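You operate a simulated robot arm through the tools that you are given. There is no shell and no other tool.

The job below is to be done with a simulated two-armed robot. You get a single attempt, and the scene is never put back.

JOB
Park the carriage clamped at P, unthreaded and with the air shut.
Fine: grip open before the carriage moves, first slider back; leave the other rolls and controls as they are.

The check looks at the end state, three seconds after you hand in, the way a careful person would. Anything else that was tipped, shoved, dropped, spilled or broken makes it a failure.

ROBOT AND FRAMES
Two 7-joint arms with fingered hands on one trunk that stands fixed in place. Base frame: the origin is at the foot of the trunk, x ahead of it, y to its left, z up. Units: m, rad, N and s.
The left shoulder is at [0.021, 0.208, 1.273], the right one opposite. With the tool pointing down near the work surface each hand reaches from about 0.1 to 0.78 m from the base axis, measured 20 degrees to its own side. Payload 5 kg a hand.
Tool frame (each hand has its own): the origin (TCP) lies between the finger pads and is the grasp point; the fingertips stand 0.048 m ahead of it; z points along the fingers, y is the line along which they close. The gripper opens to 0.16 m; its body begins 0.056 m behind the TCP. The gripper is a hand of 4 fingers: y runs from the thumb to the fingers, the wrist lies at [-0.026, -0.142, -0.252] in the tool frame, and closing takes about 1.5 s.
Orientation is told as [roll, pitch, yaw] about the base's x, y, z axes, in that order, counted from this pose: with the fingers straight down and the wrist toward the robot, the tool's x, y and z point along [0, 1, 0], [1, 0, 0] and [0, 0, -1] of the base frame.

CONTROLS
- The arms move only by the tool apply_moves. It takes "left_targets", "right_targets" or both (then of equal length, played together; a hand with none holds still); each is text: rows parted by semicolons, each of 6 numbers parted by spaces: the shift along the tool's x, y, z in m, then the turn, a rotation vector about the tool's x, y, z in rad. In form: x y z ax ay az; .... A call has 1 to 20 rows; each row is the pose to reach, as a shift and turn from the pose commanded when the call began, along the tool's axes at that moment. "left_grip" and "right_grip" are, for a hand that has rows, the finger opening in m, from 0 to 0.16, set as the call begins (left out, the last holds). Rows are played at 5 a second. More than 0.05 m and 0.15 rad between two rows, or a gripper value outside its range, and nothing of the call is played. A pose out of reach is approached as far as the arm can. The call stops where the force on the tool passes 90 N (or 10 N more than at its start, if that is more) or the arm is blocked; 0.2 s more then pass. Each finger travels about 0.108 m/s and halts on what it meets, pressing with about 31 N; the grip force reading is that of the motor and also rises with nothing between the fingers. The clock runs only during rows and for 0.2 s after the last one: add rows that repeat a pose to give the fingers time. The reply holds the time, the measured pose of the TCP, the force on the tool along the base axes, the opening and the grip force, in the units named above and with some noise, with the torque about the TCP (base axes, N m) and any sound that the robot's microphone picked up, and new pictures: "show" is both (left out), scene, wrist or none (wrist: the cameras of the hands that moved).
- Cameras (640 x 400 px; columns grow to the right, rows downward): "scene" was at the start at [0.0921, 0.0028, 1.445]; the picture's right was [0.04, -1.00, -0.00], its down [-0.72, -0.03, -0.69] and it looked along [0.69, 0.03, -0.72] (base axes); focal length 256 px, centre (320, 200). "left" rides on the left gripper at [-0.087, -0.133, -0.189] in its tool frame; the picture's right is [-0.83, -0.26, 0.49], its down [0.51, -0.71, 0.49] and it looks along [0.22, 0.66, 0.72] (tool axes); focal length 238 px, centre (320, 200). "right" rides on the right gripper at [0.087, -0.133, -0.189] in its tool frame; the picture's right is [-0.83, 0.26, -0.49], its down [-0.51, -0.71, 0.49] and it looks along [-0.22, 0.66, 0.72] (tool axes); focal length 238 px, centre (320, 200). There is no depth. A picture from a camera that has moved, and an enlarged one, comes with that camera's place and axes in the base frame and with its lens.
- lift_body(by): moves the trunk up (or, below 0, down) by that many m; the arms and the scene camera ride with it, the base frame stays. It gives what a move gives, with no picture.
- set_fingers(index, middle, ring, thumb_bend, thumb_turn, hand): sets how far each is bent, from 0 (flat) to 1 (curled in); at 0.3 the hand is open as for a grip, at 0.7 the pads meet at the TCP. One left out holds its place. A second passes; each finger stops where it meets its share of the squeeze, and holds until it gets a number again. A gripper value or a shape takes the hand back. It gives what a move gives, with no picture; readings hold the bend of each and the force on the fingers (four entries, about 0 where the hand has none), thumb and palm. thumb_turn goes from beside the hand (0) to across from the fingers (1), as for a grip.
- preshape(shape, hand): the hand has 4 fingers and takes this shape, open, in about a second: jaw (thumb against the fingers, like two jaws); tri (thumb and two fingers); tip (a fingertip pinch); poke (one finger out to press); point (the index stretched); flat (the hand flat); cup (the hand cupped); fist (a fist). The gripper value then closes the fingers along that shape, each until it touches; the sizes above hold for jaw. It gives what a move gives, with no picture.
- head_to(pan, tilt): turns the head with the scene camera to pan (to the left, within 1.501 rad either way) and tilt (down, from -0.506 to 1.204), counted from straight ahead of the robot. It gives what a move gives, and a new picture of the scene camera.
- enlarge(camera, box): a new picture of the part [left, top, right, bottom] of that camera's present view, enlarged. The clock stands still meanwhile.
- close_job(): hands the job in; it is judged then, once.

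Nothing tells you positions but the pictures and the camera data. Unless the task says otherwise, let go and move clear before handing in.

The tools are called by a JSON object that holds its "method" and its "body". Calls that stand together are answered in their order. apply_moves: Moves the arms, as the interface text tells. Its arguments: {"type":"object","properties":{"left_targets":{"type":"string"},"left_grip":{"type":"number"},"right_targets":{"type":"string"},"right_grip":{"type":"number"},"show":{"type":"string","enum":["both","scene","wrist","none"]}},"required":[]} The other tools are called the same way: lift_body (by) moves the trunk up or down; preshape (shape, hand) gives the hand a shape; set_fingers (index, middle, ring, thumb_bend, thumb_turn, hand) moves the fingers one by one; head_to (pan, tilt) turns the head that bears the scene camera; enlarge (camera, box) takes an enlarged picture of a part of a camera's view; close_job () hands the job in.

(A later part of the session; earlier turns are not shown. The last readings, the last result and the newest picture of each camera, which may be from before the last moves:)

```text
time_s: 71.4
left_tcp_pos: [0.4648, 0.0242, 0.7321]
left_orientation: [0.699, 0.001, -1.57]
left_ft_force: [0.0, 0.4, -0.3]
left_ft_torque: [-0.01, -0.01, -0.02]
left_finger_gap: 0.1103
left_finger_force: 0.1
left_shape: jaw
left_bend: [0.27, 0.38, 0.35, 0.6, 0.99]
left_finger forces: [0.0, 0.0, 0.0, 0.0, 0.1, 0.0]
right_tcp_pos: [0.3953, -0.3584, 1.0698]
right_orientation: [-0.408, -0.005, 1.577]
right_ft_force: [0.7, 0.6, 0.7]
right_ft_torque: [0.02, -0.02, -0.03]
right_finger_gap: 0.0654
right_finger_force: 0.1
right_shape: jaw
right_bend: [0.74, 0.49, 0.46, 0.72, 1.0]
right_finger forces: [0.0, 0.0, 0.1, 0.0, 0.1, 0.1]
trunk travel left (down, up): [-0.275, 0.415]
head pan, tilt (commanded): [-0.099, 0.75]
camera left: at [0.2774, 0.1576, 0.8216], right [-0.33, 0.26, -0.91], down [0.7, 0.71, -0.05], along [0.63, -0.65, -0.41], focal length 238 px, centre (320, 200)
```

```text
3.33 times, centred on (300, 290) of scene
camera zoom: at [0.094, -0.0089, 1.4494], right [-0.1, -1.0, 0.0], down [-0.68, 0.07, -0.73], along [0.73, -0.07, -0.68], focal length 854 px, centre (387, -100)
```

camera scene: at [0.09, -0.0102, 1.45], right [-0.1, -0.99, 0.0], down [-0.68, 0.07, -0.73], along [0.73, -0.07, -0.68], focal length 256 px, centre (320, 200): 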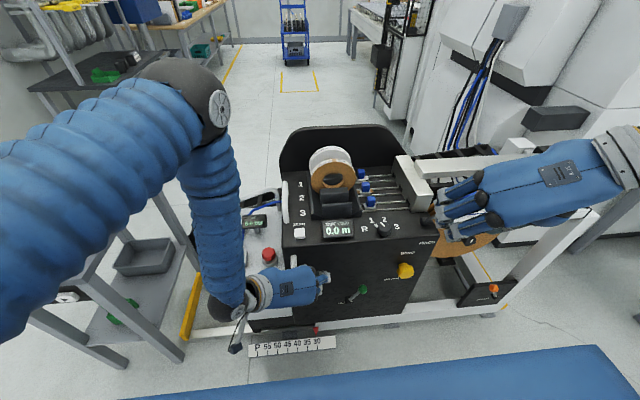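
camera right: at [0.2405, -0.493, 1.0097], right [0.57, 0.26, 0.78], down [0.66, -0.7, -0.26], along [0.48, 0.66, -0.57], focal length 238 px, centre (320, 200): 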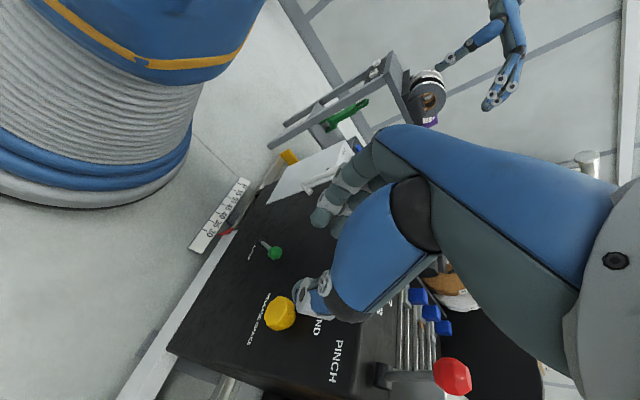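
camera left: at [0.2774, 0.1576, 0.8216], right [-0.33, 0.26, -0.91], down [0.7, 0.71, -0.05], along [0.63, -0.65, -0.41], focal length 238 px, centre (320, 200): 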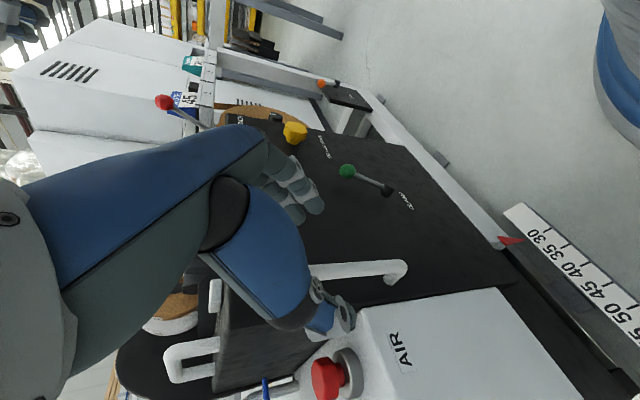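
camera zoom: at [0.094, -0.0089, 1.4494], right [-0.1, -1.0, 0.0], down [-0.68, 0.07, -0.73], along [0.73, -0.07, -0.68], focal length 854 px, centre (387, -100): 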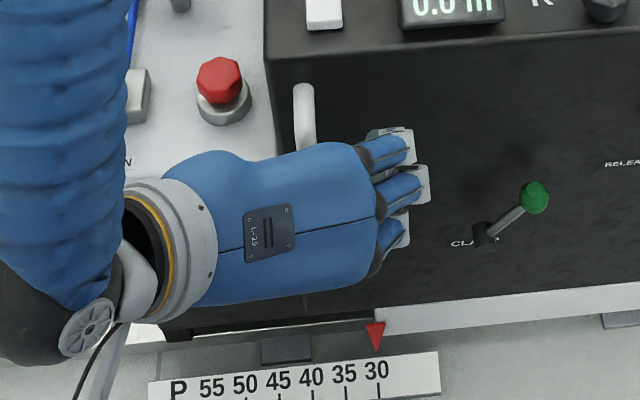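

{"method": "apply_moves", "body": {"left_targets": "0 0 0.016 0 0 0; -0.001 0 0.032 0 0 0; -0.001 0 0.048 0 0 0; -0.001 0 0.048 0 0 0", "show": "wrist"}}

{"method": "enlarge", "body": {"camera": "left", "box": [200, 140, 480, 380]}}

```text
time_s: 72.4
left_tcp_pos: [0.4948, 0.026, 0.695]
left_orientation: [0.698, 0.004, -1.57]
left_ft_force: [-0.4, 0.5, -0.3]
left_ft_torque: [0.02, 0.02, 0.02]
left_finger_gap: 0.1105
left_finger_force: 0.1
left_shape: jaw
left_bend: [0.27, 0.38, 0.35, 0.6, 0.99]
left_finger forces: [0.0, 0.1, 0.0, 0.0, 0.0, 0.1]
right_tcp_pos: [0.3945, -0.3601, 1.0691]
right_orientation: [-0.407, -0.008, 1.576]
right_ft_force: [-0.3, -0.1, 0.5]
right_ft_torque: [0.0, -0.02, -0.02]
right_finger_gap: 0.0654
right_finger_force: 0.1
right_shape: jaw
right_bend: [0.74, 0.49, 0.46, 0.72, 1.0]
right_finger forces: [0.1, 0.0, 0.1, 0.1, 0.0, 0.0]
trunk travel left (down, up): [-0.275, 0.415]
head pan, tilt (commanded): [-0.099, 0.75]
camera left: at [0.3073, 0.158, 0.7841], right [-0.33, 0.26, -0.91], down [0.7, 0.71, -0.05], along [0.63, -0.65, -0.41], focal length 238 px, centre (320, 200)
```

left: 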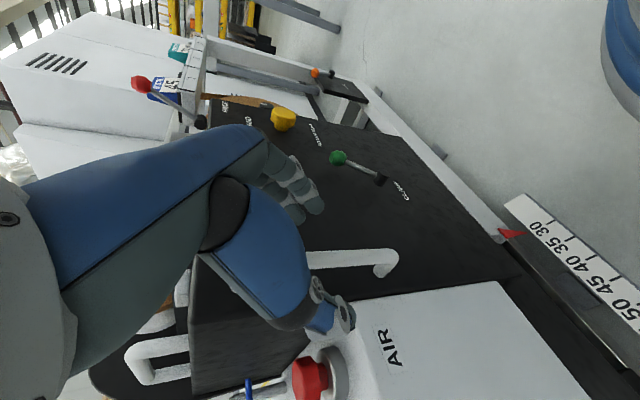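

```text
1.67 times, centred on (340, 260) of left
camera zoom: at [0.3073, 0.158, 0.7841], right [-0.33, 0.26, -0.91], down [0.7, 0.71, -0.05], along [0.63, -0.65, -0.41], focal length 397 px, centre (287, 100)
```

zoom: 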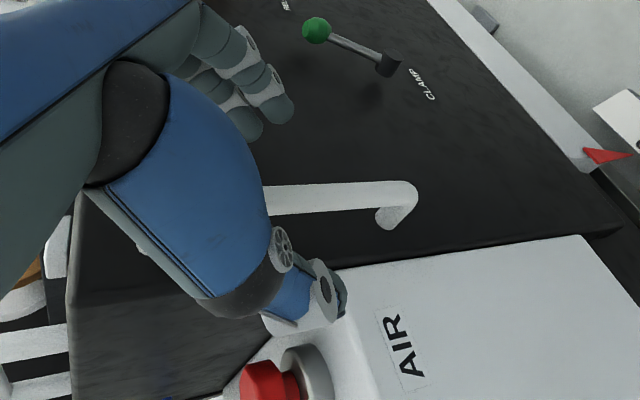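

The bar is between the fingers and thumb without contact. I close the hand on it.

{"method": "apply_moves", "body": {"left_targets": "0 0 0 0 0 0; 0 0 0 0 0 0; 0 0 0 0 0 0; 0 0 0 0 0 0; 0 0 0 0 0 0; 0 0 0 0 0 0; 0 0 0 0 0 0", "left_grip": 0.0, "show": "wrist"}}

{"method": "enlarge", "body": {"camera": "left", "box": [200, 140, 480, 380]}}

{"method": "enlarge", "body": {"camera": "scene", "box": [220, 230, 380, 350]}}

```text
time_s: 74.0
left_tcp_pos: [0.4947, 0.0243, 0.6942]
left_orientation: [0.698, -0.001, -1.568]
left_ft_force: [-1.0, -4.5, -1.3]
left_ft_torque: [0.08, 0.18, -0.21]
left_finger_gap: 0.0
left_finger_force: 31.2
left_shape: jaw
left_bend: [0.7, 0.64, 0.69, 0.67, 1.0]
left_finger forces: [0.0, 7.5, 3.4, 0.0, 0.0, 0.1]
right_tcp_pos: [0.3944, -0.3583, 1.0687]
right_orientation: [-0.407, -0.007, 1.576]
right_ft_force: [0.0, -0.4, -0.7]
right_ft_torque: [-0.01, -0.03, 0.0]
right_finger_gap: 0.065
right_finger_force: 0.0
right_shape: jaw
right_bend: [0.74, 0.49, 0.46, 0.72, 1.0]
right_finger forces: [0.1, 0.1, 0.1, 0.0, 0.0, 0.0]
trunk travel left (down, up): [-0.275, 0.415]
head pan, tilt (commanded): [-0.099, 0.75]
camera left: at [0.3073, 0.1577, 0.7841], right [-0.33, 0.26, -0.91], down [0.7, 0.71, -0.05], along [0.63, -0.65, -0.41], focal length 238 px, centre (320, 200)
```

left: 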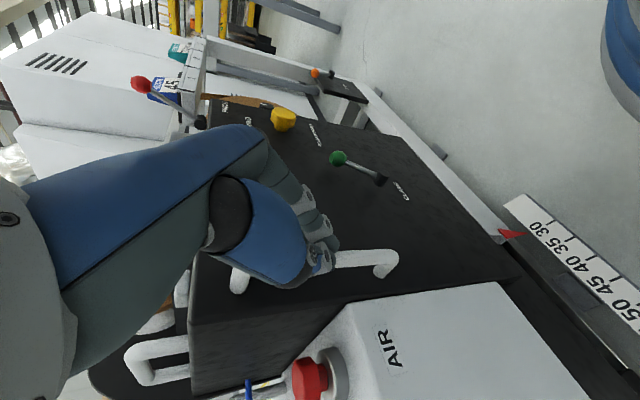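

```text
1.67 times, centred on (340, 260) of left
camera zoom: at [0.3073, 0.1577, 0.7841], right [-0.33, 0.26, -0.91], down [0.7, 0.71, -0.05], along [0.63, -0.65, -0.41], focal length 397 px, centre (287, 100)
```

zoom: 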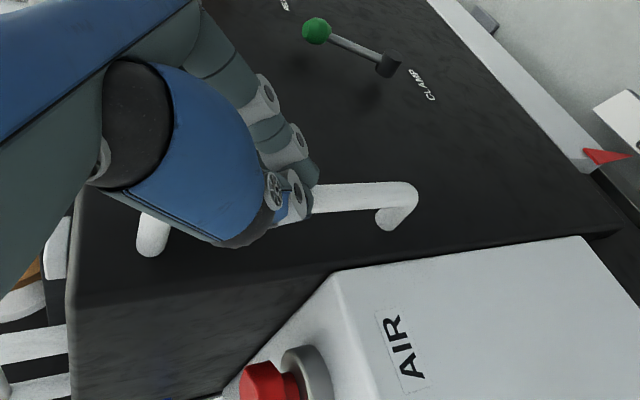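

```text
3.33 times, centred on (300, 290) of scene
camera zoom: at [0.0941, -0.0092, 1.4494], right [-0.1, -1.0, 0.0], down [-0.68, 0.07, -0.73], along [0.73, -0.07, -0.68], focal length 854 px, centre (387, -100)
```

zoom: 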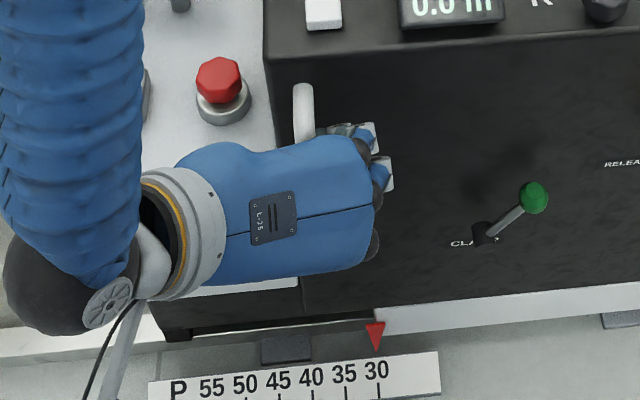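

The middle and ring fingers are on the bar, but thumb and index closed in front of it. I reopen, advance about 2 cm and close again for a proper hold.

{"method": "apply_moves", "body": {"left_targets": "0 0 0 0 0 0; 0 0 0 0 0 0; 0 0 0 0 0 0; 0 0 0 0 0 0; 0.007 0 0.006 0 0 0; 0.014 0 0.012 0 0 0; 0.014 0 0.012 0 0 0", "left_grip": 0.11, "show": "none"}}

{"method": "apply_moves", "body": {"left_targets": "0 0 0 0 0 0; 0 0 0 0 0 0; 0 0 0 0 0 0; 0 0 0 0 0 0; 0 0 0 0 0 0; 0 0 0 0 0 0; 0 0 0 0 0 0", "left_grip": 0.0, "show": "none"}}

{"method": "enlarge", "body": {"camera": "left", "box": [200, 140, 480, 380]}}

{"method": "enlarge", "body": {"camera": "scene", "box": [220, 230, 380, 350]}}

```text
time_s: 75.6
left_tcp_pos: [0.511, 0.0254, 0.6932]
left_orientation: [0.698, 0.0, -1.571]
left_ft_force: [-9.7, -0.2, 1.9]
left_ft_torque: [-0.16, -0.17, -0.61]
left_finger_gap: 0.11
left_finger_force: 0.1
left_shape: jaw
left_bend: [0.27, 0.38, 0.35, 0.6, 0.99]
left_finger forces: [0.0, 0.0, 9.3, 0.0, 0.1, 0.0]
right_tcp_pos: [0.3947, -0.3588, 1.0689]
right_orientation: [-0.407, -0.007, 1.576]
right_ft_force: [-0.1, 0.2, 0.1]
right_ft_torque: [0.0, 0.01, -0.03]
right_finger_gap: 0.0654
right_finger_force: 0.1
right_shape: jaw
right_bend: [0.74, 0.49, 0.46, 0.72, 1.0]
right_finger forces: [0.0, 0.1, 0.1, 0.0, 0.0, 0.0]
trunk travel left (down, up): [-0.275, 0.415]
head pan, tilt (commanded): [-0.099, 0.75]
```

```text
time_s: 77.2
left_tcp_pos: [0.5119, 0.0263, 0.6948]
left_orientation: [0.699, 0.003, -1.571]
left_ft_force: [-14.2, -0.3, -0.4]
left_ft_torque: [-0.1, -0.03, -1.07]
left_finger_gap: 0.0104
left_finger_force: 31.1
left_shape: jaw
left_bend: [0.72, 0.68, 0.34, 0.73, 1.0]
left_finger forces: [15.5, 6.5, 12.9, 0.0, 27.2, 0.0]
right_tcp_pos: [0.3943, -0.3584, 1.0692]
right_orientation: [-0.409, -0.007, 1.575]
right_ft_force: [-0.8, -0.8, 0.3]
right_ft_torque: [-0.01, -0.03, 0.01]
right_finger_gap: 0.0652
right_finger_force: 0.2
right_shape: jaw
right_bend: [0.74, 0.49, 0.46, 0.72, 1.0]
right_finger forces: [0.0, 0.0, 0.1, 0.0, 0.1, 0.1]
trunk travel left (down, up): [-0.275, 0.415]
head pan, tilt (commanded): [-0.099, 0.75]
```

```text
1.67 times, centred on (340, 260) of left
camera zoom: at [0.3247, 0.1578, 0.7843], right [-0.33, 0.26, -0.91], down [0.7, 0.71, -0.05], along [0.63, -0.66, -0.41], focal length 397 px, centre (287, 100)
```

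zoom: 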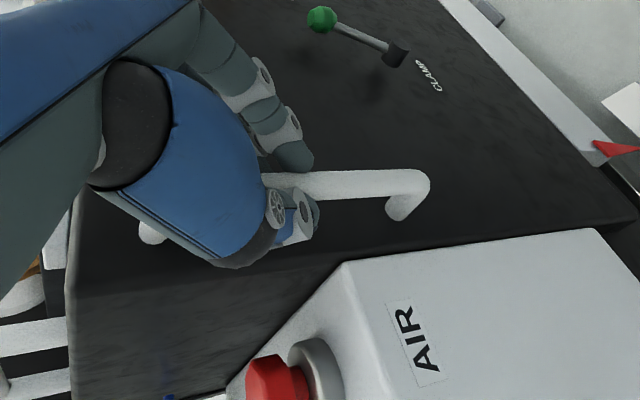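

```text
3.33 times, centred on (300, 290) of scene
camera zoom: at [0.0932, -0.0089, 1.4494], right [-0.1, -1.0, 0.0], down [-0.68, 0.07, -0.73], along [0.73, -0.07, -0.68], focal length 854 px, centre (387, -100)
```

zoom: 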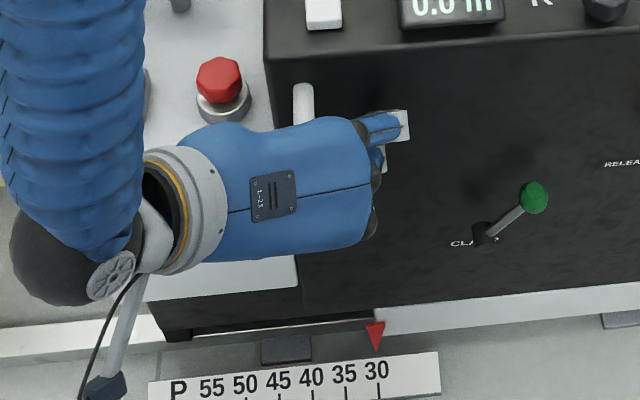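

Now the bar is held between index/middle and thumb; the pointer is still at 30. By the scale the way to P is 0.30 m. I ease off the face slightly and pull a first few centimetres left, watching the force.

{"method": "apply_moves", "body": {"left_targets": "-0.003 0 -0.003 0 0 0; -0.005 -0.005 -0.004 0 0 0; -0.005 -0.012 -0.004 0 0 0; -0.005 -0.02 -0.004 0 0 0; -0.005 -0.03 -0.004 0 0 0", "show": "scene"}}

{"method": "enlarge", "body": {"camera": "scene", "box": [220, 290, 360, 370]}}

```text
time_s: 78.4
left_tcp_pos: [0.5104, 0.0594, 0.6946]
left_orientation: [0.702, 0.003, -1.565]
left_ft_force: [15.1, 5.2, 1.4]
left_ft_torque: [0.03, -0.38, 0.19]
left_finger_gap: 0.0099
left_finger_force: 31.1
left_shape: jaw
left_bend: [0.71, 0.67, 0.71, 0.73, 1.0]
left_finger forces: [12.3, 13.3, 0.1, 0.1, 26.7, 0.0]
right_tcp_pos: [0.3964, -0.3579, 1.069]
right_orientation: [-0.406, -0.007, 1.576]
right_ft_force: [0.2, -0.2, 0.3]
right_ft_torque: [-0.02, -0.03, 0.0]
right_finger_gap: 0.0652
right_finger_force: 0.1
right_shape: jaw
right_bend: [0.74, 0.49, 0.46, 0.72, 1.0]
right_finger forces: [0.0, 0.0, 0.0, 0.1, 0.0, 0.1]
trunk travel left (down, up): [-0.275, 0.415]
head pan, tilt (commanded): [-0.099, 0.75]
camera scene: at [0.0948, -0.0083, 1.4495], right [-0.1, -1.0, 0.0], down [-0.68, 0.07, -0.73], along [0.73, -0.07, -0.68], focal length 256 px, centre (320, 200)
```

scene: 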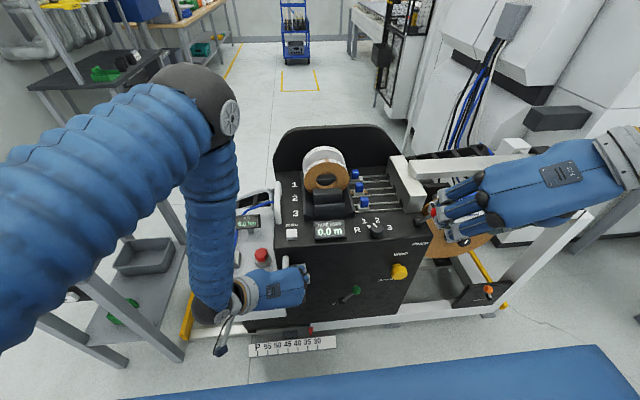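

```text
4.57 times, centred on (290, 330) of scene
camera zoom: at [0.0948, -0.0083, 1.4495], right [-0.1, -1.0, 0.0], down [-0.68, 0.07, -0.73], along [0.73, -0.07, -0.68], focal length 1172 px, centre (457, -394)
```

zoom: 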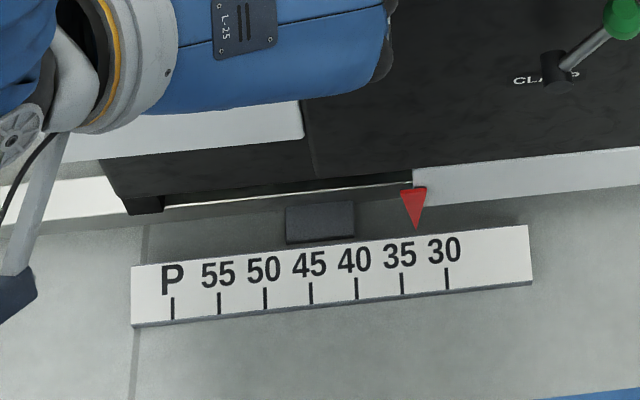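

The carriage follows easily and the pointer reads about 33. I carry on left at the same gentle pace, stopping short of P to check.

{"method": "apply_moves", "body": {"left_targets": "0 -0.01 0 0 0 0; 0 -0.024 0 0 0 0; 0 -0.038 0 0 0 0; 0 -0.052 0 0 0 0; 0 -0.066 0 0 0 0; 0 -0.08 0 0 0 0; 0 -0.094 0 0 0 0; 0 -0.107 0 0 0 0; 0 -0.118 0 0 0 0; 0 -0.126 0 0 0 0; 0 -0.13 0 0 0 0", "show": "scene"}}

{"method": "enlarge", "body": {"camera": "scene", "box": [220, 290, 360, 370]}}

```text
time_s: 80.8
left_tcp_pos: [0.5098, 0.1819, 0.6947]
left_orientation: [0.698, -0.002, -1.572]
left_ft_force: [25.2, -12.4, 7.8]
left_ft_torque: [-0.51, -0.7, -0.11]
left_finger_gap: 0.0092
left_finger_force: 31.2
left_shape: jaw
left_bend: [0.71, 0.66, 0.7, 0.73, 1.0]
left_finger forces: [16.4, 21.6, 0.0, 0.0, 17.4, 0.1]
right_tcp_pos: [0.3944, -0.36, 1.0688]
right_orientation: [-0.405, -0.006, 1.574]
right_ft_force: [-0.5, -0.4, 0.4]
right_ft_torque: [-0.01, -0.01, -0.03]
right_finger_gap: 0.0654
right_finger_force: 0.0
right_shape: jaw
right_bend: [0.74, 0.49, 0.46, 0.72, 1.0]
right_finger forces: [0.0, 0.0, 0.1, 0.0, 0.0, 0.0]
trunk travel left (down, up): [-0.275, 0.415]
head pan, tilt (commanded): [-0.099, 0.75]
camera scene: at [0.0951, -0.0102, 1.4493], right [-0.1, -0.99, 0.0], down [-0.68, 0.07, -0.73], along [0.73, -0.07, -0.68], focal length 256 px, centre (320, 200)
```

scene: 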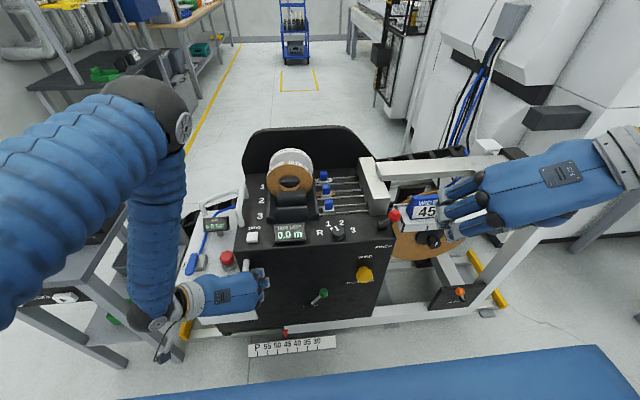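

```text
4.57 times, centred on (290, 330) of scene
camera zoom: at [0.0951, -0.0102, 1.4493], right [-0.1, -0.99, 0.0], down [-0.68, 0.07, -0.73], along [0.73, -0.07, -0.68], focal length 1172 px, centre (457, -394)
```

zoom: 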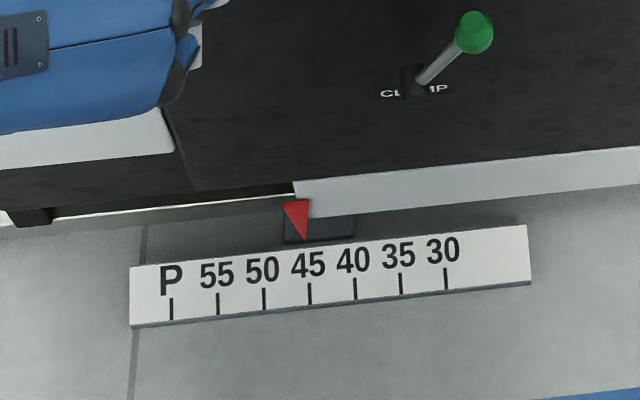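

{"method": "enlarge", "body": {"camera": "scene", "box": [340, 120, 560, 270]}}

{"method": "enlarge", "body": {"camera": "scene", "box": [60, 170, 280, 370]}}

```text
2.67 times, centred on (450, 195) of scene
camera zoom: at [0.0951, -0.0102, 1.4493], right [-0.1, -0.99, 0.0], down [-0.68, 0.07, -0.73], along [0.73, -0.07, -0.68], focal length 684 px, centre (-27, 213)
```

zoom: 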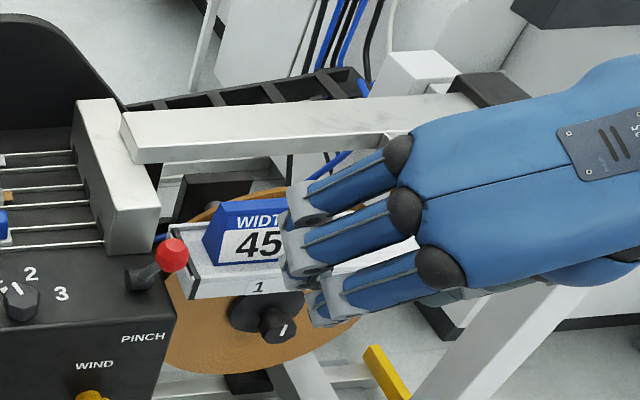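

```text
2.00 times, centred on (170, 270) of scene
camera zoom: at [0.0951, -0.0102, 1.4493], right [-0.1, -0.99, 0.0], down [-0.68, 0.07, -0.73], along [0.73, -0.07, -0.68], focal length 513 px, centre (620, 60)
```

zoom: 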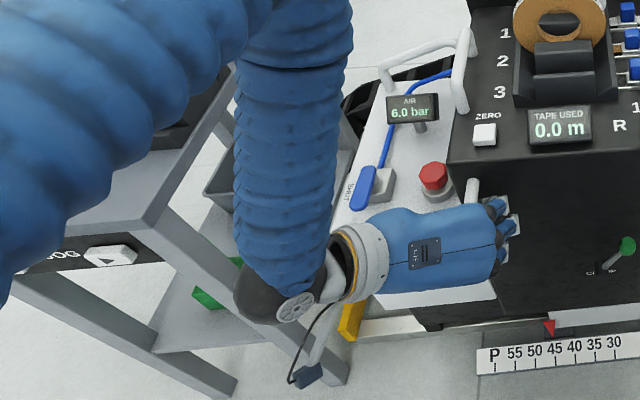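

Everything (console, winder arm, brake panel) rides together as the carriage, the pointer reads about 45.5, and nothing is in its way. I continue left.

{"method": "apply_moves", "body": {"left_targets": "0 -0.01 0 0 0 0; 0 -0.022 0 0 0 0; 0 -0.034 0 0 0 0; 0 -0.046 0 0 0 0; 0 -0.058 0 0 0 0; 0 -0.07 0 0 0 0; 0 -0.082 0 0 0 0; 0 -0.094 0 0 0 0; 0 -0.104 0 0 0 0; 0 -0.112 0 0 0 0; 0 -0.116 0 0 0 0", "show": "scene"}}

{"method": "enlarge", "body": {"camera": "scene", "box": [220, 290, 360, 370]}}

{"method": "enlarge", "body": {"camera": "scene", "box": [60, 170, 280, 370]}}

```text
time_s: 83.2
left_tcp_pos: [0.5073, 0.3045, 0.6953]
left_orientation: [0.698, 0.003, -1.565]
left_ft_force: [17.2, 3.9, 10.4]
left_ft_torque: [-0.11, -0.56, 0.3]
left_finger_gap: 0.0096
left_finger_force: 30.5
left_shape: jaw
left_bend: [0.71, 0.66, 0.7, 0.74, 1.0]
left_finger forces: [12.8, 19.3, 0.0, 0.1, 26.6, 0.1]
right_tcp_pos: [0.3951, -0.3581, 1.0692]
right_orientation: [-0.407, -0.008, 1.576]
right_ft_force: [0.7, 0.5, 0.2]
right_ft_torque: [0.04, 0.02, 0.0]
right_finger_gap: 0.0651
right_finger_force: 0.1
right_shape: jaw
right_bend: [0.74, 0.49, 0.46, 0.72, 1.0]
right_finger forces: [0.0, 0.1, 0.1, 0.0, 0.0, 0.1]
trunk travel left (down, up): [-0.275, 0.415]
head pan, tilt (commanded): [-0.099, 0.75]
camera scene: at [0.0944, -0.0085, 1.4494], right [-0.1, -1.0, 0.0], down [-0.68, 0.07, -0.73], along [0.73, -0.07, -0.68], focal length 256 px, centre (320, 200)
```

scene: 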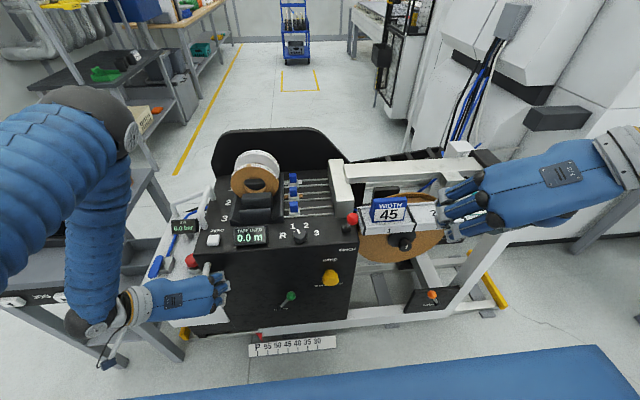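

```text
4.57 times, centred on (290, 330) of scene
camera zoom: at [0.0944, -0.0085, 1.4494], right [-0.1, -1.0, 0.0], down [-0.68, 0.07, -0.73], along [0.73, -0.07, -0.68], focal length 1172 px, centre (457, -394)
```

zoom: 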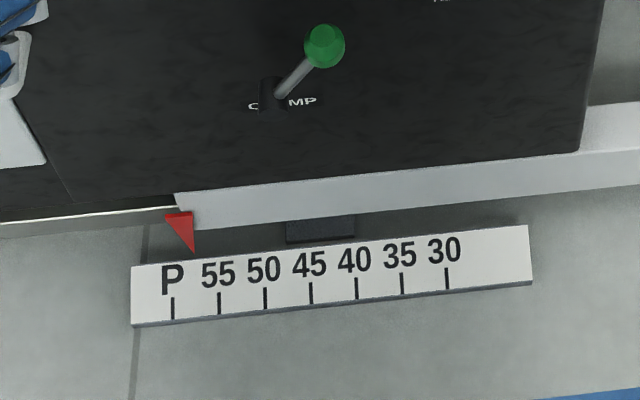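

```text
2.00 times, centred on (170, 270) of scene
camera zoom: at [0.0944, -0.0085, 1.4494], right [-0.1, -1.0, 0.0], down [-0.68, 0.07, -0.73], along [0.73, -0.07, -0.68], focal length 513 px, centre (620, 60)
```

zoom: 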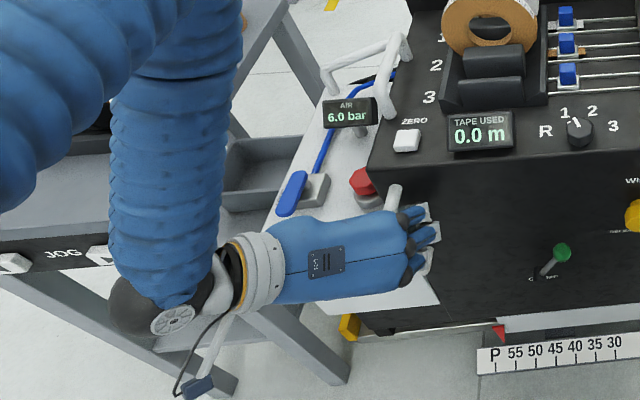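

The pointer is at about 57.5. Now the last 2 cm slowly.

{"method": "apply_moves", "body": {"left_targets": "0 -0.006 0 0 0 0; 0 -0.011 0 0 0 0; 0 -0.015 0 0 0 0; 0 -0.018 0 0 0 0; 0 -0.02 0 0 0 0; 0 -0.02 0 0 0 0", "show": "none"}}

{"method": "head_to", "body": {"pan": 0.35, "tilt": 1.0}}

{"method": "enlarge", "body": {"camera": "scene", "box": [290, 200, 430, 300]}}

```text
time_s: 84.6
left_tcp_pos: [0.5084, 0.3242, 0.695]
left_orientation: [0.698, 0.003, -1.569]
left_ft_force: [16.4, 0.4, 6.1]
left_ft_torque: [-0.1, -0.41, 0.23]
left_finger_gap: 0.0095
left_finger_force: 30.8
left_shape: jaw
left_bend: [0.71, 0.66, 0.7, 0.74, 1.0]
left_finger forces: [13.6, 19.1, 0.0, 0.0, 24.3, 0.1]
right_tcp_pos: [0.3958, -0.358, 1.069]
right_orientation: [-0.406, -0.007, 1.576]
right_ft_force: [-0.4, 0.3, -0.4]
right_ft_torque: [0.02, -0.01, -0.04]
right_finger_gap: 0.0651
right_finger_force: 0.0
right_shape: jaw
right_bend: [0.74, 0.49, 0.46, 0.72, 1.0]
right_finger forces: [0.1, 0.0, 0.0, 0.0, 0.0, 0.0]
trunk travel left (down, up): [-0.275, 0.415]
head pan, tilt (commanded): [-0.099, 0.75]
```

```text
time_s: 85.5
left_tcp_pos: [0.5081, 0.3221, 0.6953]
left_orientation: [0.699, 0.001, -1.57]
left_ft_force: [16.5, 4.4, 5.6]
left_ft_torque: [-0.02, -0.41, 0.32]
left_finger_gap: 0.0097
left_finger_force: 31.1
left_shape: jaw
left_bend: [0.71, 0.66, 0.7, 0.74, 1.0]
left_finger forces: [13.1, 18.6, 0.1, 0.1, 26.2, 0.0]
right_tcp_pos: [0.3951, -0.3584, 1.0693]
right_orientation: [-0.407, -0.006, 1.576]
right_ft_force: [-0.5, 0.9, -0.8]
right_ft_torque: [-0.01, 0.03, 0.02]
right_finger_gap: 0.0654
right_finger_force: 0.1
right_shape: jaw
right_bend: [0.74, 0.49, 0.46, 0.72, 1.0]
right_finger forces: [0.1, 0.1, 0.0, 0.1, 0.1, 0.1]
trunk travel left (down, up): [-0.275, 0.415]
head pan, tilt (commanded): [0.351, 1.0]
camera scene: at [0.0776, 0.0235, 1.4303], right [0.34, -0.94, 0.0], down [-0.79, -0.29, -0.54], along [0.51, 0.19, -0.84], focal length 256 px, centre (320, 200)
```

scene: 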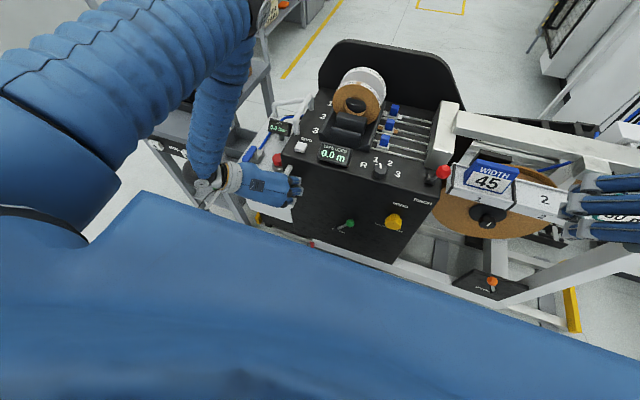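

```text
4.00 times, centred on (360, 250) of scene
camera zoom: at [0.0776, 0.0235, 1.4303], right [0.34, -0.94, 0.0], down [-0.79, -0.29, -0.54], along [0.51, 0.19, -0.84], focal length 1025 px, centre (160, 0)
```

zoom: 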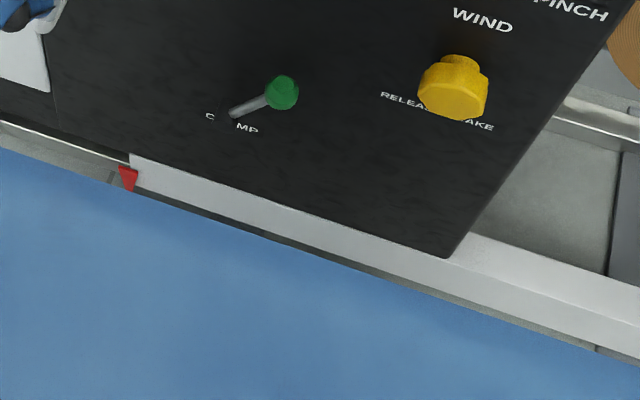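

{"method": "head_to", "body": {"pan": 0.2, "tilt": 0.7}}

{"method": "enlarge", "body": {"camera": "scene", "box": [280, 290, 400, 380]}}

```text
time_s: 86.3
left_tcp_pos: [0.5084, 0.3209, 0.6949]
left_orientation: [0.699, 0.002, -1.568]
left_ft_force: [15.0, 3.7, 5.0]
left_ft_torque: [0.01, -0.39, 0.27]
left_finger_gap: 0.0096
left_finger_force: 30.5
left_shape: jaw
left_bend: [0.71, 0.66, 0.7, 0.74, 1.0]
left_finger forces: [13.2, 18.6, 0.0, 0.0, 26.1, 0.0]
right_tcp_pos: [0.3964, -0.3586, 1.0695]
right_orientation: [-0.406, -0.007, 1.575]
right_ft_force: [-1.0, 0.5, 0.5]
right_ft_torque: [0.03, -0.02, -0.01]
right_finger_gap: 0.0652
right_finger_force: 0.1
right_shape: jaw
right_bend: [0.74, 0.49, 0.46, 0.72, 1.0]
right_finger forces: [0.1, 0.0, 0.1, 0.0, 0.0, 0.1]
trunk travel left (down, up): [-0.275, 0.415]
head pan, tilt (commanded): [0.201, 0.7]
camera scene: at [0.0953, 0.0165, 1.4535], right [0.2, -0.98, 0.0], down [-0.63, -0.13, -0.76], along [0.75, 0.15, -0.65], focal length 256 px, centre (320, 200)
```

scene: 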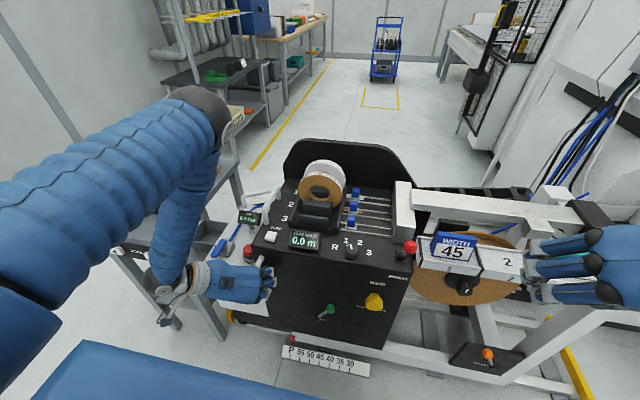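

```text
4.44 times, centred on (340, 335) of scene
camera zoom: at [0.0953, 0.0165, 1.4535], right [0.2, -0.98, 0.0], down [-0.63, -0.13, -0.76], along [0.75, 0.15, -0.65], focal length 1139 px, centre (231, -400)
```

zoom: 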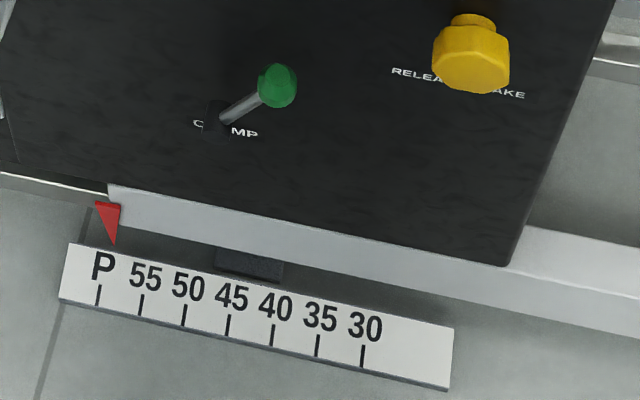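

The pointer tip is some 5–9 mm short of the P tick. I nudge further in small steps.

{"method": "apply_moves", "body": {"left_targets": "0 -0.003 0 0 0 0; 0 -0.006 0 0 0 0; 0 -0.006 0 0 0 0; 0 -0.006 0 0 0 0", "show": "none"}}

{"method": "enlarge", "body": {"camera": "scene", "box": [280, 310, 360, 370]}}

```text
time_s: 87.3
left_tcp_pos: [0.5076, 0.3292, 0.6955]
left_orientation: [0.698, 0.001, -1.569]
left_ft_force: [13.6, 6.8, 6.8]
left_ft_torque: [0.07, -0.37, 0.41]
left_finger_gap: 0.0098
left_finger_force: 31.7
left_shape: jaw
left_bend: [0.71, 0.66, 0.7, 0.74, 1.0]
left_finger forces: [12.3, 18.2, 0.0, 0.0, 28.6, 0.1]
right_tcp_pos: [0.3959, -0.3583, 1.068]
right_orientation: [-0.407, -0.007, 1.575]
right_ft_force: [0.4, 0.3, -0.2]
right_ft_torque: [-0.04, 0.02, -0.01]
right_finger_gap: 0.0653
right_finger_force: 0.0
right_shape: jaw
right_bend: [0.74, 0.49, 0.46, 0.72, 1.0]
right_finger forces: [0.0, 0.0, 0.0, 0.0, 0.1, 0.1]
trunk travel left (down, up): [-0.275, 0.415]
head pan, tilt (commanded): [0.201, 0.7]
```

```text
6.67 times, centred on (320, 340) of scene
camera zoom: at [0.0952, 0.0168, 1.4536], right [0.2, -0.98, 0.0], down [-0.63, -0.13, -0.76], along [0.75, 0.15, -0.64], focal length 1709 px, centre (320, -733)
```

zoom: 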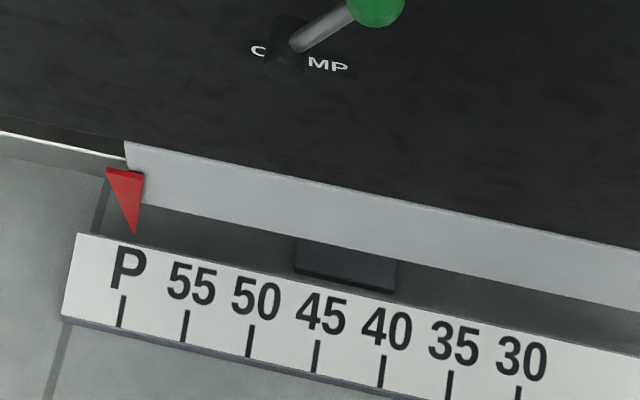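

{"method": "enlarge", "body": {"camera": "left", "box": [440, 160, 640, 320]}}

{"method": "enlarge", "body": {"camera": "right", "box": [120, 120, 320, 300]}}

```text
2.50 times, centred on (540, 240) of left
camera zoom: at [0.3194, 0.4607, 0.7846], right [-0.33, 0.26, -0.91], down [0.7, 0.71, -0.05], along [0.63, -0.65, -0.41], focal length 596 px, centre (-230, 100)
```

zoom: 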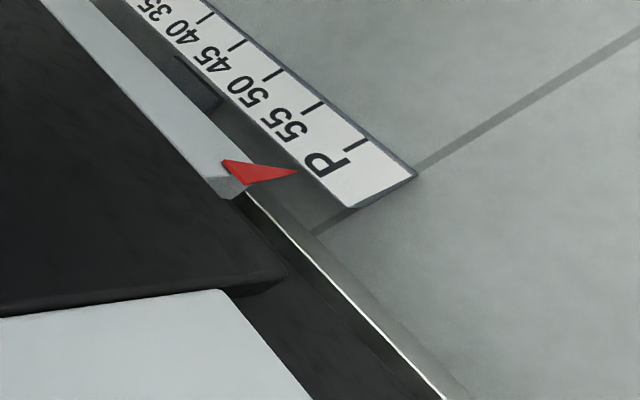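

```text
2.22 times, centred on (220, 210) of right
camera zoom: at [0.2419, -0.4928, 1.209], right [0.57, 0.26, 0.78], down [0.66, -0.7, -0.26], along [0.48, 0.66, -0.57], focal length 530 px, centre (542, 178)
```

zoom: 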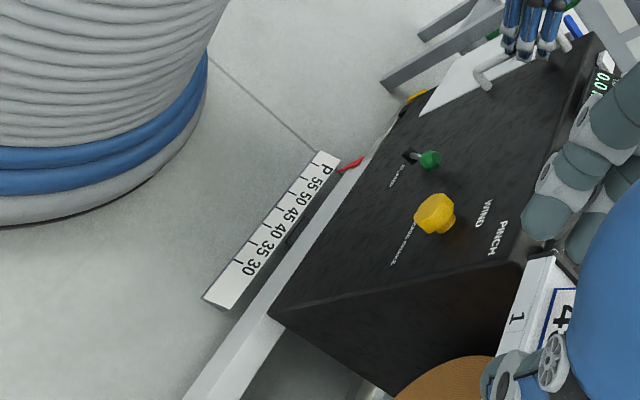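

Both views agree that the pointer is within about 2–3 mm of the P line, on the 55 side. One tiny nudge more.

{"method": "apply_moves", "body": {"left_targets": "0 -0.0025 0 0 0 0; 0 -0.0025 0 0 0 0; 0 -0.0025 0 0 0 0", "show": "none"}}

{"method": "enlarge", "body": {"camera": "left", "box": [500, 170, 600, 240]}}

{"method": "enlarge", "body": {"camera": "scene", "box": [280, 320, 330, 360]}}

```text
time_s: 88.1
left_tcp_pos: [0.5069, 0.3304, 0.695]
left_orientation: [0.699, 0.0, -1.57]
left_ft_force: [12.9, -0.3, 7.4]
left_ft_torque: [-0.13, -0.36, 0.19]
left_finger_gap: 0.0099
left_finger_force: 31.3
left_shape: jaw
left_bend: [0.71, 0.66, 0.7, 0.74, 1.0]
left_finger forces: [14.9, 19.9, 0.1, 0.0, 25.4, 0.0]
right_tcp_pos: [0.3952, -0.36, 1.0702]
right_orientation: [-0.406, -0.008, 1.574]
right_ft_force: [0.1, 0.7, 0.4]
right_ft_torque: [-0.01, -0.01, -0.02]
right_finger_gap: 0.0649
right_finger_force: 0.1
right_shape: jaw
right_bend: [0.74, 0.49, 0.46, 0.72, 1.0]
right_finger forces: [0.0, 0.0, 0.1, 0.1, 0.0, 0.0]
trunk travel left (down, up): [-0.275, 0.415]
head pan, tilt (commanded): [0.201, 0.7]
```

```text
5.71 times, centred on (550, 205) of left
camera zoom: at [0.3198, 0.4618, 0.7844], right [-0.33, 0.26, -0.91], down [0.7, 0.71, -0.05], along [0.63, -0.66, -0.41], focal length 1362 px, centre (-994, 171)
```

zoom: 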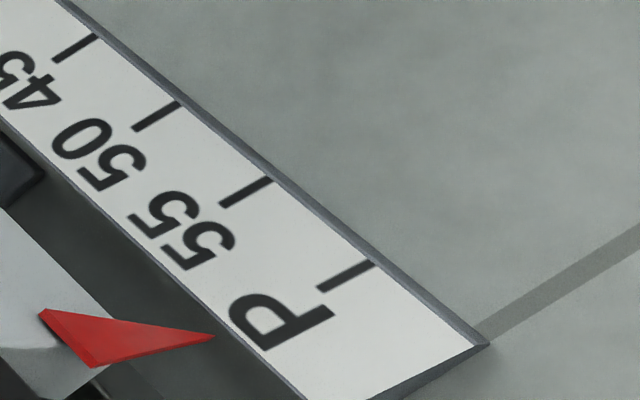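

```text
10.00 times, centred on (305, 340) of scene
camera zoom: at [0.0951, 0.016, 1.4536], right [0.2, -0.98, 0.0], down [-0.63, -0.13, -0.76], along [0.75, 0.15, -0.64], focal length 2563 px, centre (470, -1200)
```

zoom: 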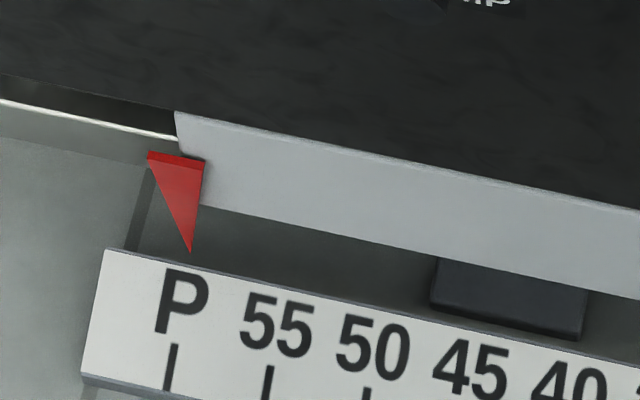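

{"method": "apply_moves", "body": {"left_targets": "0 -0.0025 0 0 0 0; 0 -0.0025 0 0 0 0; 0 -0.0025 0 0 0 0", "show": "none"}}

{"method": "enlarge", "body": {"camera": "left", "box": [500, 170, 600, 240]}}

{"method": "enlarge", "body": {"camera": "scene", "box": [280, 320, 330, 360]}}

```text
time_s: 88.9
left_tcp_pos: [0.5076, 0.3307, 0.6944]
left_orientation: [0.699, -0.001, -1.572]
left_ft_force: [14.7, -9.2, 4.8]
left_ft_torque: [-0.37, -0.34, -0.08]
left_finger_gap: 0.0098
left_finger_force: 30.8
left_shape: jaw
left_bend: [0.71, 0.66, 0.7, 0.74, 1.0]
left_finger forces: [17.6, 20.8, 0.1, 0.0, 19.8, 0.0]
right_tcp_pos: [0.3955, -0.3597, 1.0681]
right_orientation: [-0.406, -0.007, 1.573]
right_ft_force: [0.7, -0.4, 0.1]
right_ft_torque: [0.01, 0.0, -0.01]
right_finger_gap: 0.0652
right_finger_force: 0.0
right_shape: jaw
right_bend: [0.74, 0.49, 0.46, 0.72, 1.0]
right_finger forces: [0.0, 0.0, 0.0, 0.0, 0.0, 0.0]
trunk travel left (down, up): [-0.275, 0.415]
head pan, tilt (commanded): [0.201, 0.7]
```

```text
5.71 times, centred on (550, 205) of left
camera zoom: at [0.3198, 0.4635, 0.7845], right [-0.33, 0.26, -0.91], down [0.7, 0.71, -0.05], along [0.63, -0.66, -0.41], focal length 1362 px, centre (-994, 171)
```

zoom: 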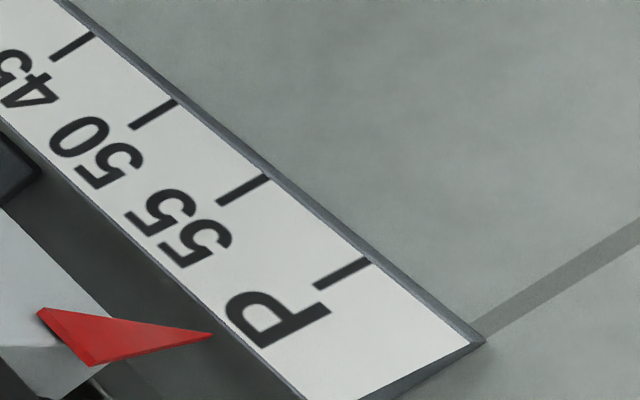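

```text
10.00 times, centred on (305, 340) of scene
camera zoom: at [0.0954, 0.0156, 1.4536], right [0.2, -0.98, 0.0], down [-0.63, -0.13, -0.76], along [0.75, 0.15, -0.64], focal length 2563 px, centre (470, -1200)
```

zoom: 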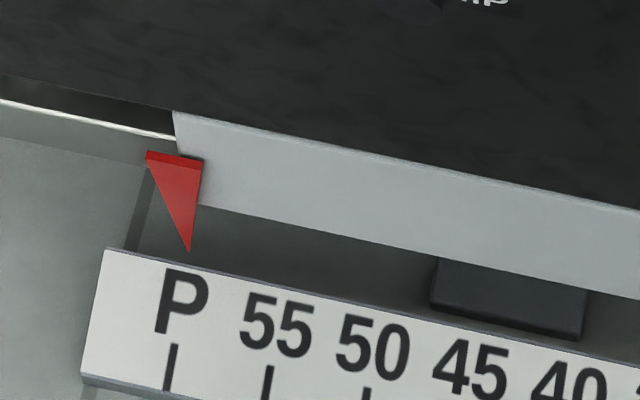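

Resistance rose to 9 N with almost no movement, so this may be the end of travel. I test with one more small push: if it doesn't move, the stop will hold the carriage while the clamp lever is pushed the same way.

{"method": "apply_moves", "body": {"left_targets": "0 -0.003 0 0 0 0; 0 -0.005 0 0 0 0; 0 -0.005 0 0 0 0; 0 -0.005 0 0 0 0", "show": "none"}}

{"method": "enlarge", "body": {"camera": "scene", "box": [280, 320, 330, 360]}}

```text
time_s: 89.9
left_tcp_pos: [0.5071, 0.3348, 0.6948]
left_orientation: [0.698, 0.001, -1.57]
left_ft_force: [10.1, -25.1, 5.6]
left_ft_torque: [-0.86, -0.28, -0.57]
left_finger_gap: 0.01
left_finger_force: 31.1
left_shape: jaw
left_bend: [0.71, 0.64, 0.7, 0.75, 1.0]
left_finger forces: [22.3, 22.6, 0.0, 0.1, 12.8, 0.0]
right_tcp_pos: [0.3964, -0.36, 1.0689]
right_orientation: [-0.406, -0.01, 1.575]
right_ft_force: [-0.4, -0.2, -0.2]
right_ft_torque: [-0.01, -0.05, 0.02]
right_finger_gap: 0.065
right_finger_force: 0.2
right_shape: jaw
right_bend: [0.74, 0.49, 0.46, 0.72, 1.0]
right_finger forces: [0.0, 0.1, 0.0, 0.1, 0.0, 0.0]
trunk travel left (down, up): [-0.275, 0.415]
head pan, tilt (commanded): [0.201, 0.7]
```

```text
10.00 times, centred on (305, 340) of scene
camera zoom: at [0.0951, 0.0146, 1.4537], right [0.2, -0.98, 0.0], down [-0.63, -0.13, -0.76], along [0.75, 0.15, -0.64], focal length 2563 px, centre (470, -1200)
```

zoom: 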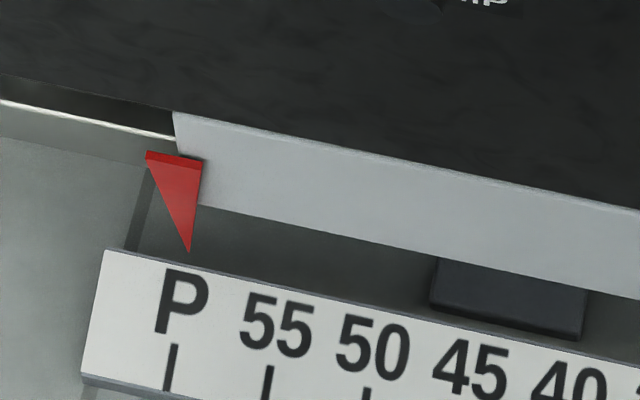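

The force rose to 25 N and the pointer did not move: the carriage is against its stop at P. I let go of the handle and back the left hand out.

{"method": "apply_moves", "body": {"left_targets": "0 0.006 0 0 0 0; 0 0.008 0 0 0 0; 0 0.008 0 0 0 0; 0 0.008 0 0 0 0; 0 0.008 0 0 0 0; 0 0.008 0 0 0 0", "left_grip": 0.11, "show": "none"}}

{"method": "apply_moves", "body": {"left_targets": "0 0 -0.02 0 0 0; 0 0 -0.045 0 0 0; 0 0 -0.075 0 0 0; 0 0 -0.105 0 0 0; 0 0 -0.12 0 0 0"}}

{"method": "enlarge", "body": {"camera": "scene", "box": [220, 230, 420, 380]}}

```text
time_s: 91.3
left_tcp_pos: [0.5067, 0.3288, 0.6936]
left_orientation: [0.699, 0.001, -1.57]
left_ft_force: [-0.5, 0.7, 1.3]
left_ft_torque: [0.04, 0.0, 0.0]
left_finger_gap: 0.1097
left_finger_force: 0.0
left_shape: jaw
left_bend: [0.27, 0.38, 0.35, 0.6, 0.99]
left_finger forces: [0.0, 0.1, 0.0, 0.1, 0.0, 0.1]
right_tcp_pos: [0.3956, -0.3593, 1.0705]
right_orientation: [-0.406, -0.007, 1.577]
right_ft_force: [-0.3, -0.6, -0.1]
right_ft_torque: [0.01, 0.0, -0.01]
right_finger_gap: 0.0654
right_finger_force: 0.0
right_shape: jaw
right_bend: [0.74, 0.49, 0.46, 0.72, 1.0]
right_finger forces: [0.0, 0.0, 0.0, 0.0, 0.1, 0.0]
trunk travel left (down, up): [-0.275, 0.415]
head pan, tilt (commanded): [0.201, 0.7]
```

```text
time_s: 92.5
left_tcp_pos: [0.4311, 0.329, 0.7867]
left_orientation: [0.697, 0.0, -1.57]
left_ft_force: [0.1, -0.6, 0.6]
left_ft_torque: [0.03, -0.02, -0.01]
left_finger_gap: 0.1095
left_finger_force: 0.1
left_shape: jaw
left_bend: [0.27, 0.38, 0.35, 0.6, 0.99]
left_finger forces: [0.1, 0.0, 0.1, 0.1, 0.1, 0.0]
right_tcp_pos: [0.3954, -0.3592, 1.0681]
right_orientation: [-0.406, -0.006, 1.576]
right_ft_force: [-0.2, 0.5, 0.4]
right_ft_torque: [-0.01, -0.01, -0.01]
right_finger_gap: 0.0651
right_finger_force: 0.0
right_shape: jaw
right_bend: [0.74, 0.49, 0.46, 0.72, 1.0]
right_finger forces: [0.0, 0.1, 0.1, 0.0, 0.0, 0.1]
trunk travel left (down, up): [-0.275, 0.415]
head pan, tilt (commanded): [0.201, 0.7]
camera scene: at [0.0946, 0.0164, 1.4536], right [0.2, -0.98, 0.0], down [-0.63, -0.13, -0.76], along [0.75, 0.15, -0.64], focal length 256 px, centre (320, 200)
camera left: at [0.2423, 0.4607, 0.876], right [-0.33, 0.26, -0.91], down [0.7, 0.71, -0.05], along [0.63, -0.66, -0.41], focal length 238 px, centre (320, 200)
```

scene: 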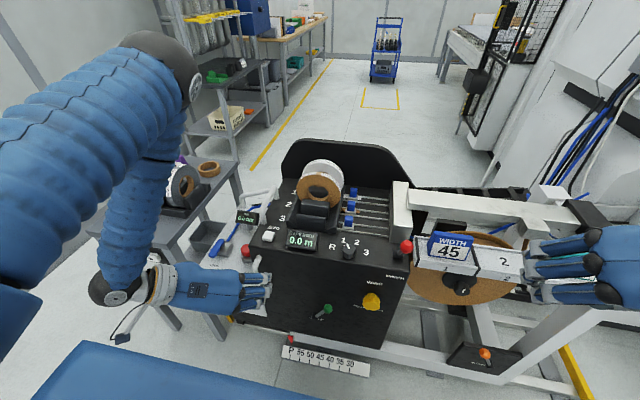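
left: 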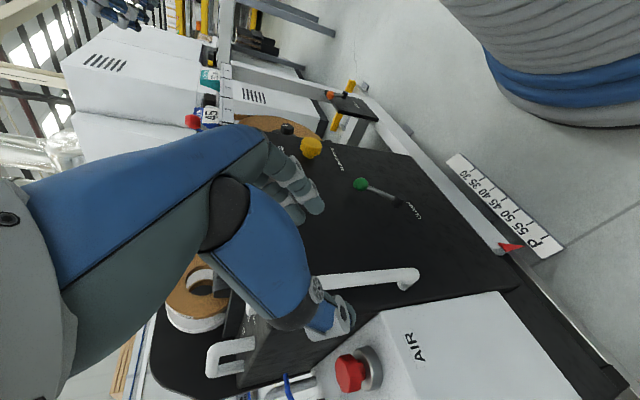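

```text
2.67 times, centred on (320, 305) of scene
camera zoom: at [0.0946, 0.0164, 1.4536], right [0.2, -0.98, 0.0], down [-0.63, -0.13, -0.76], along [0.75, 0.15, -0.64], focal length 684 px, centre (320, -80)
```

zoom: 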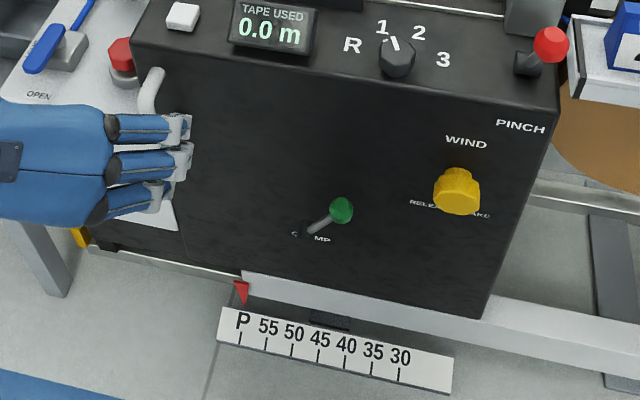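

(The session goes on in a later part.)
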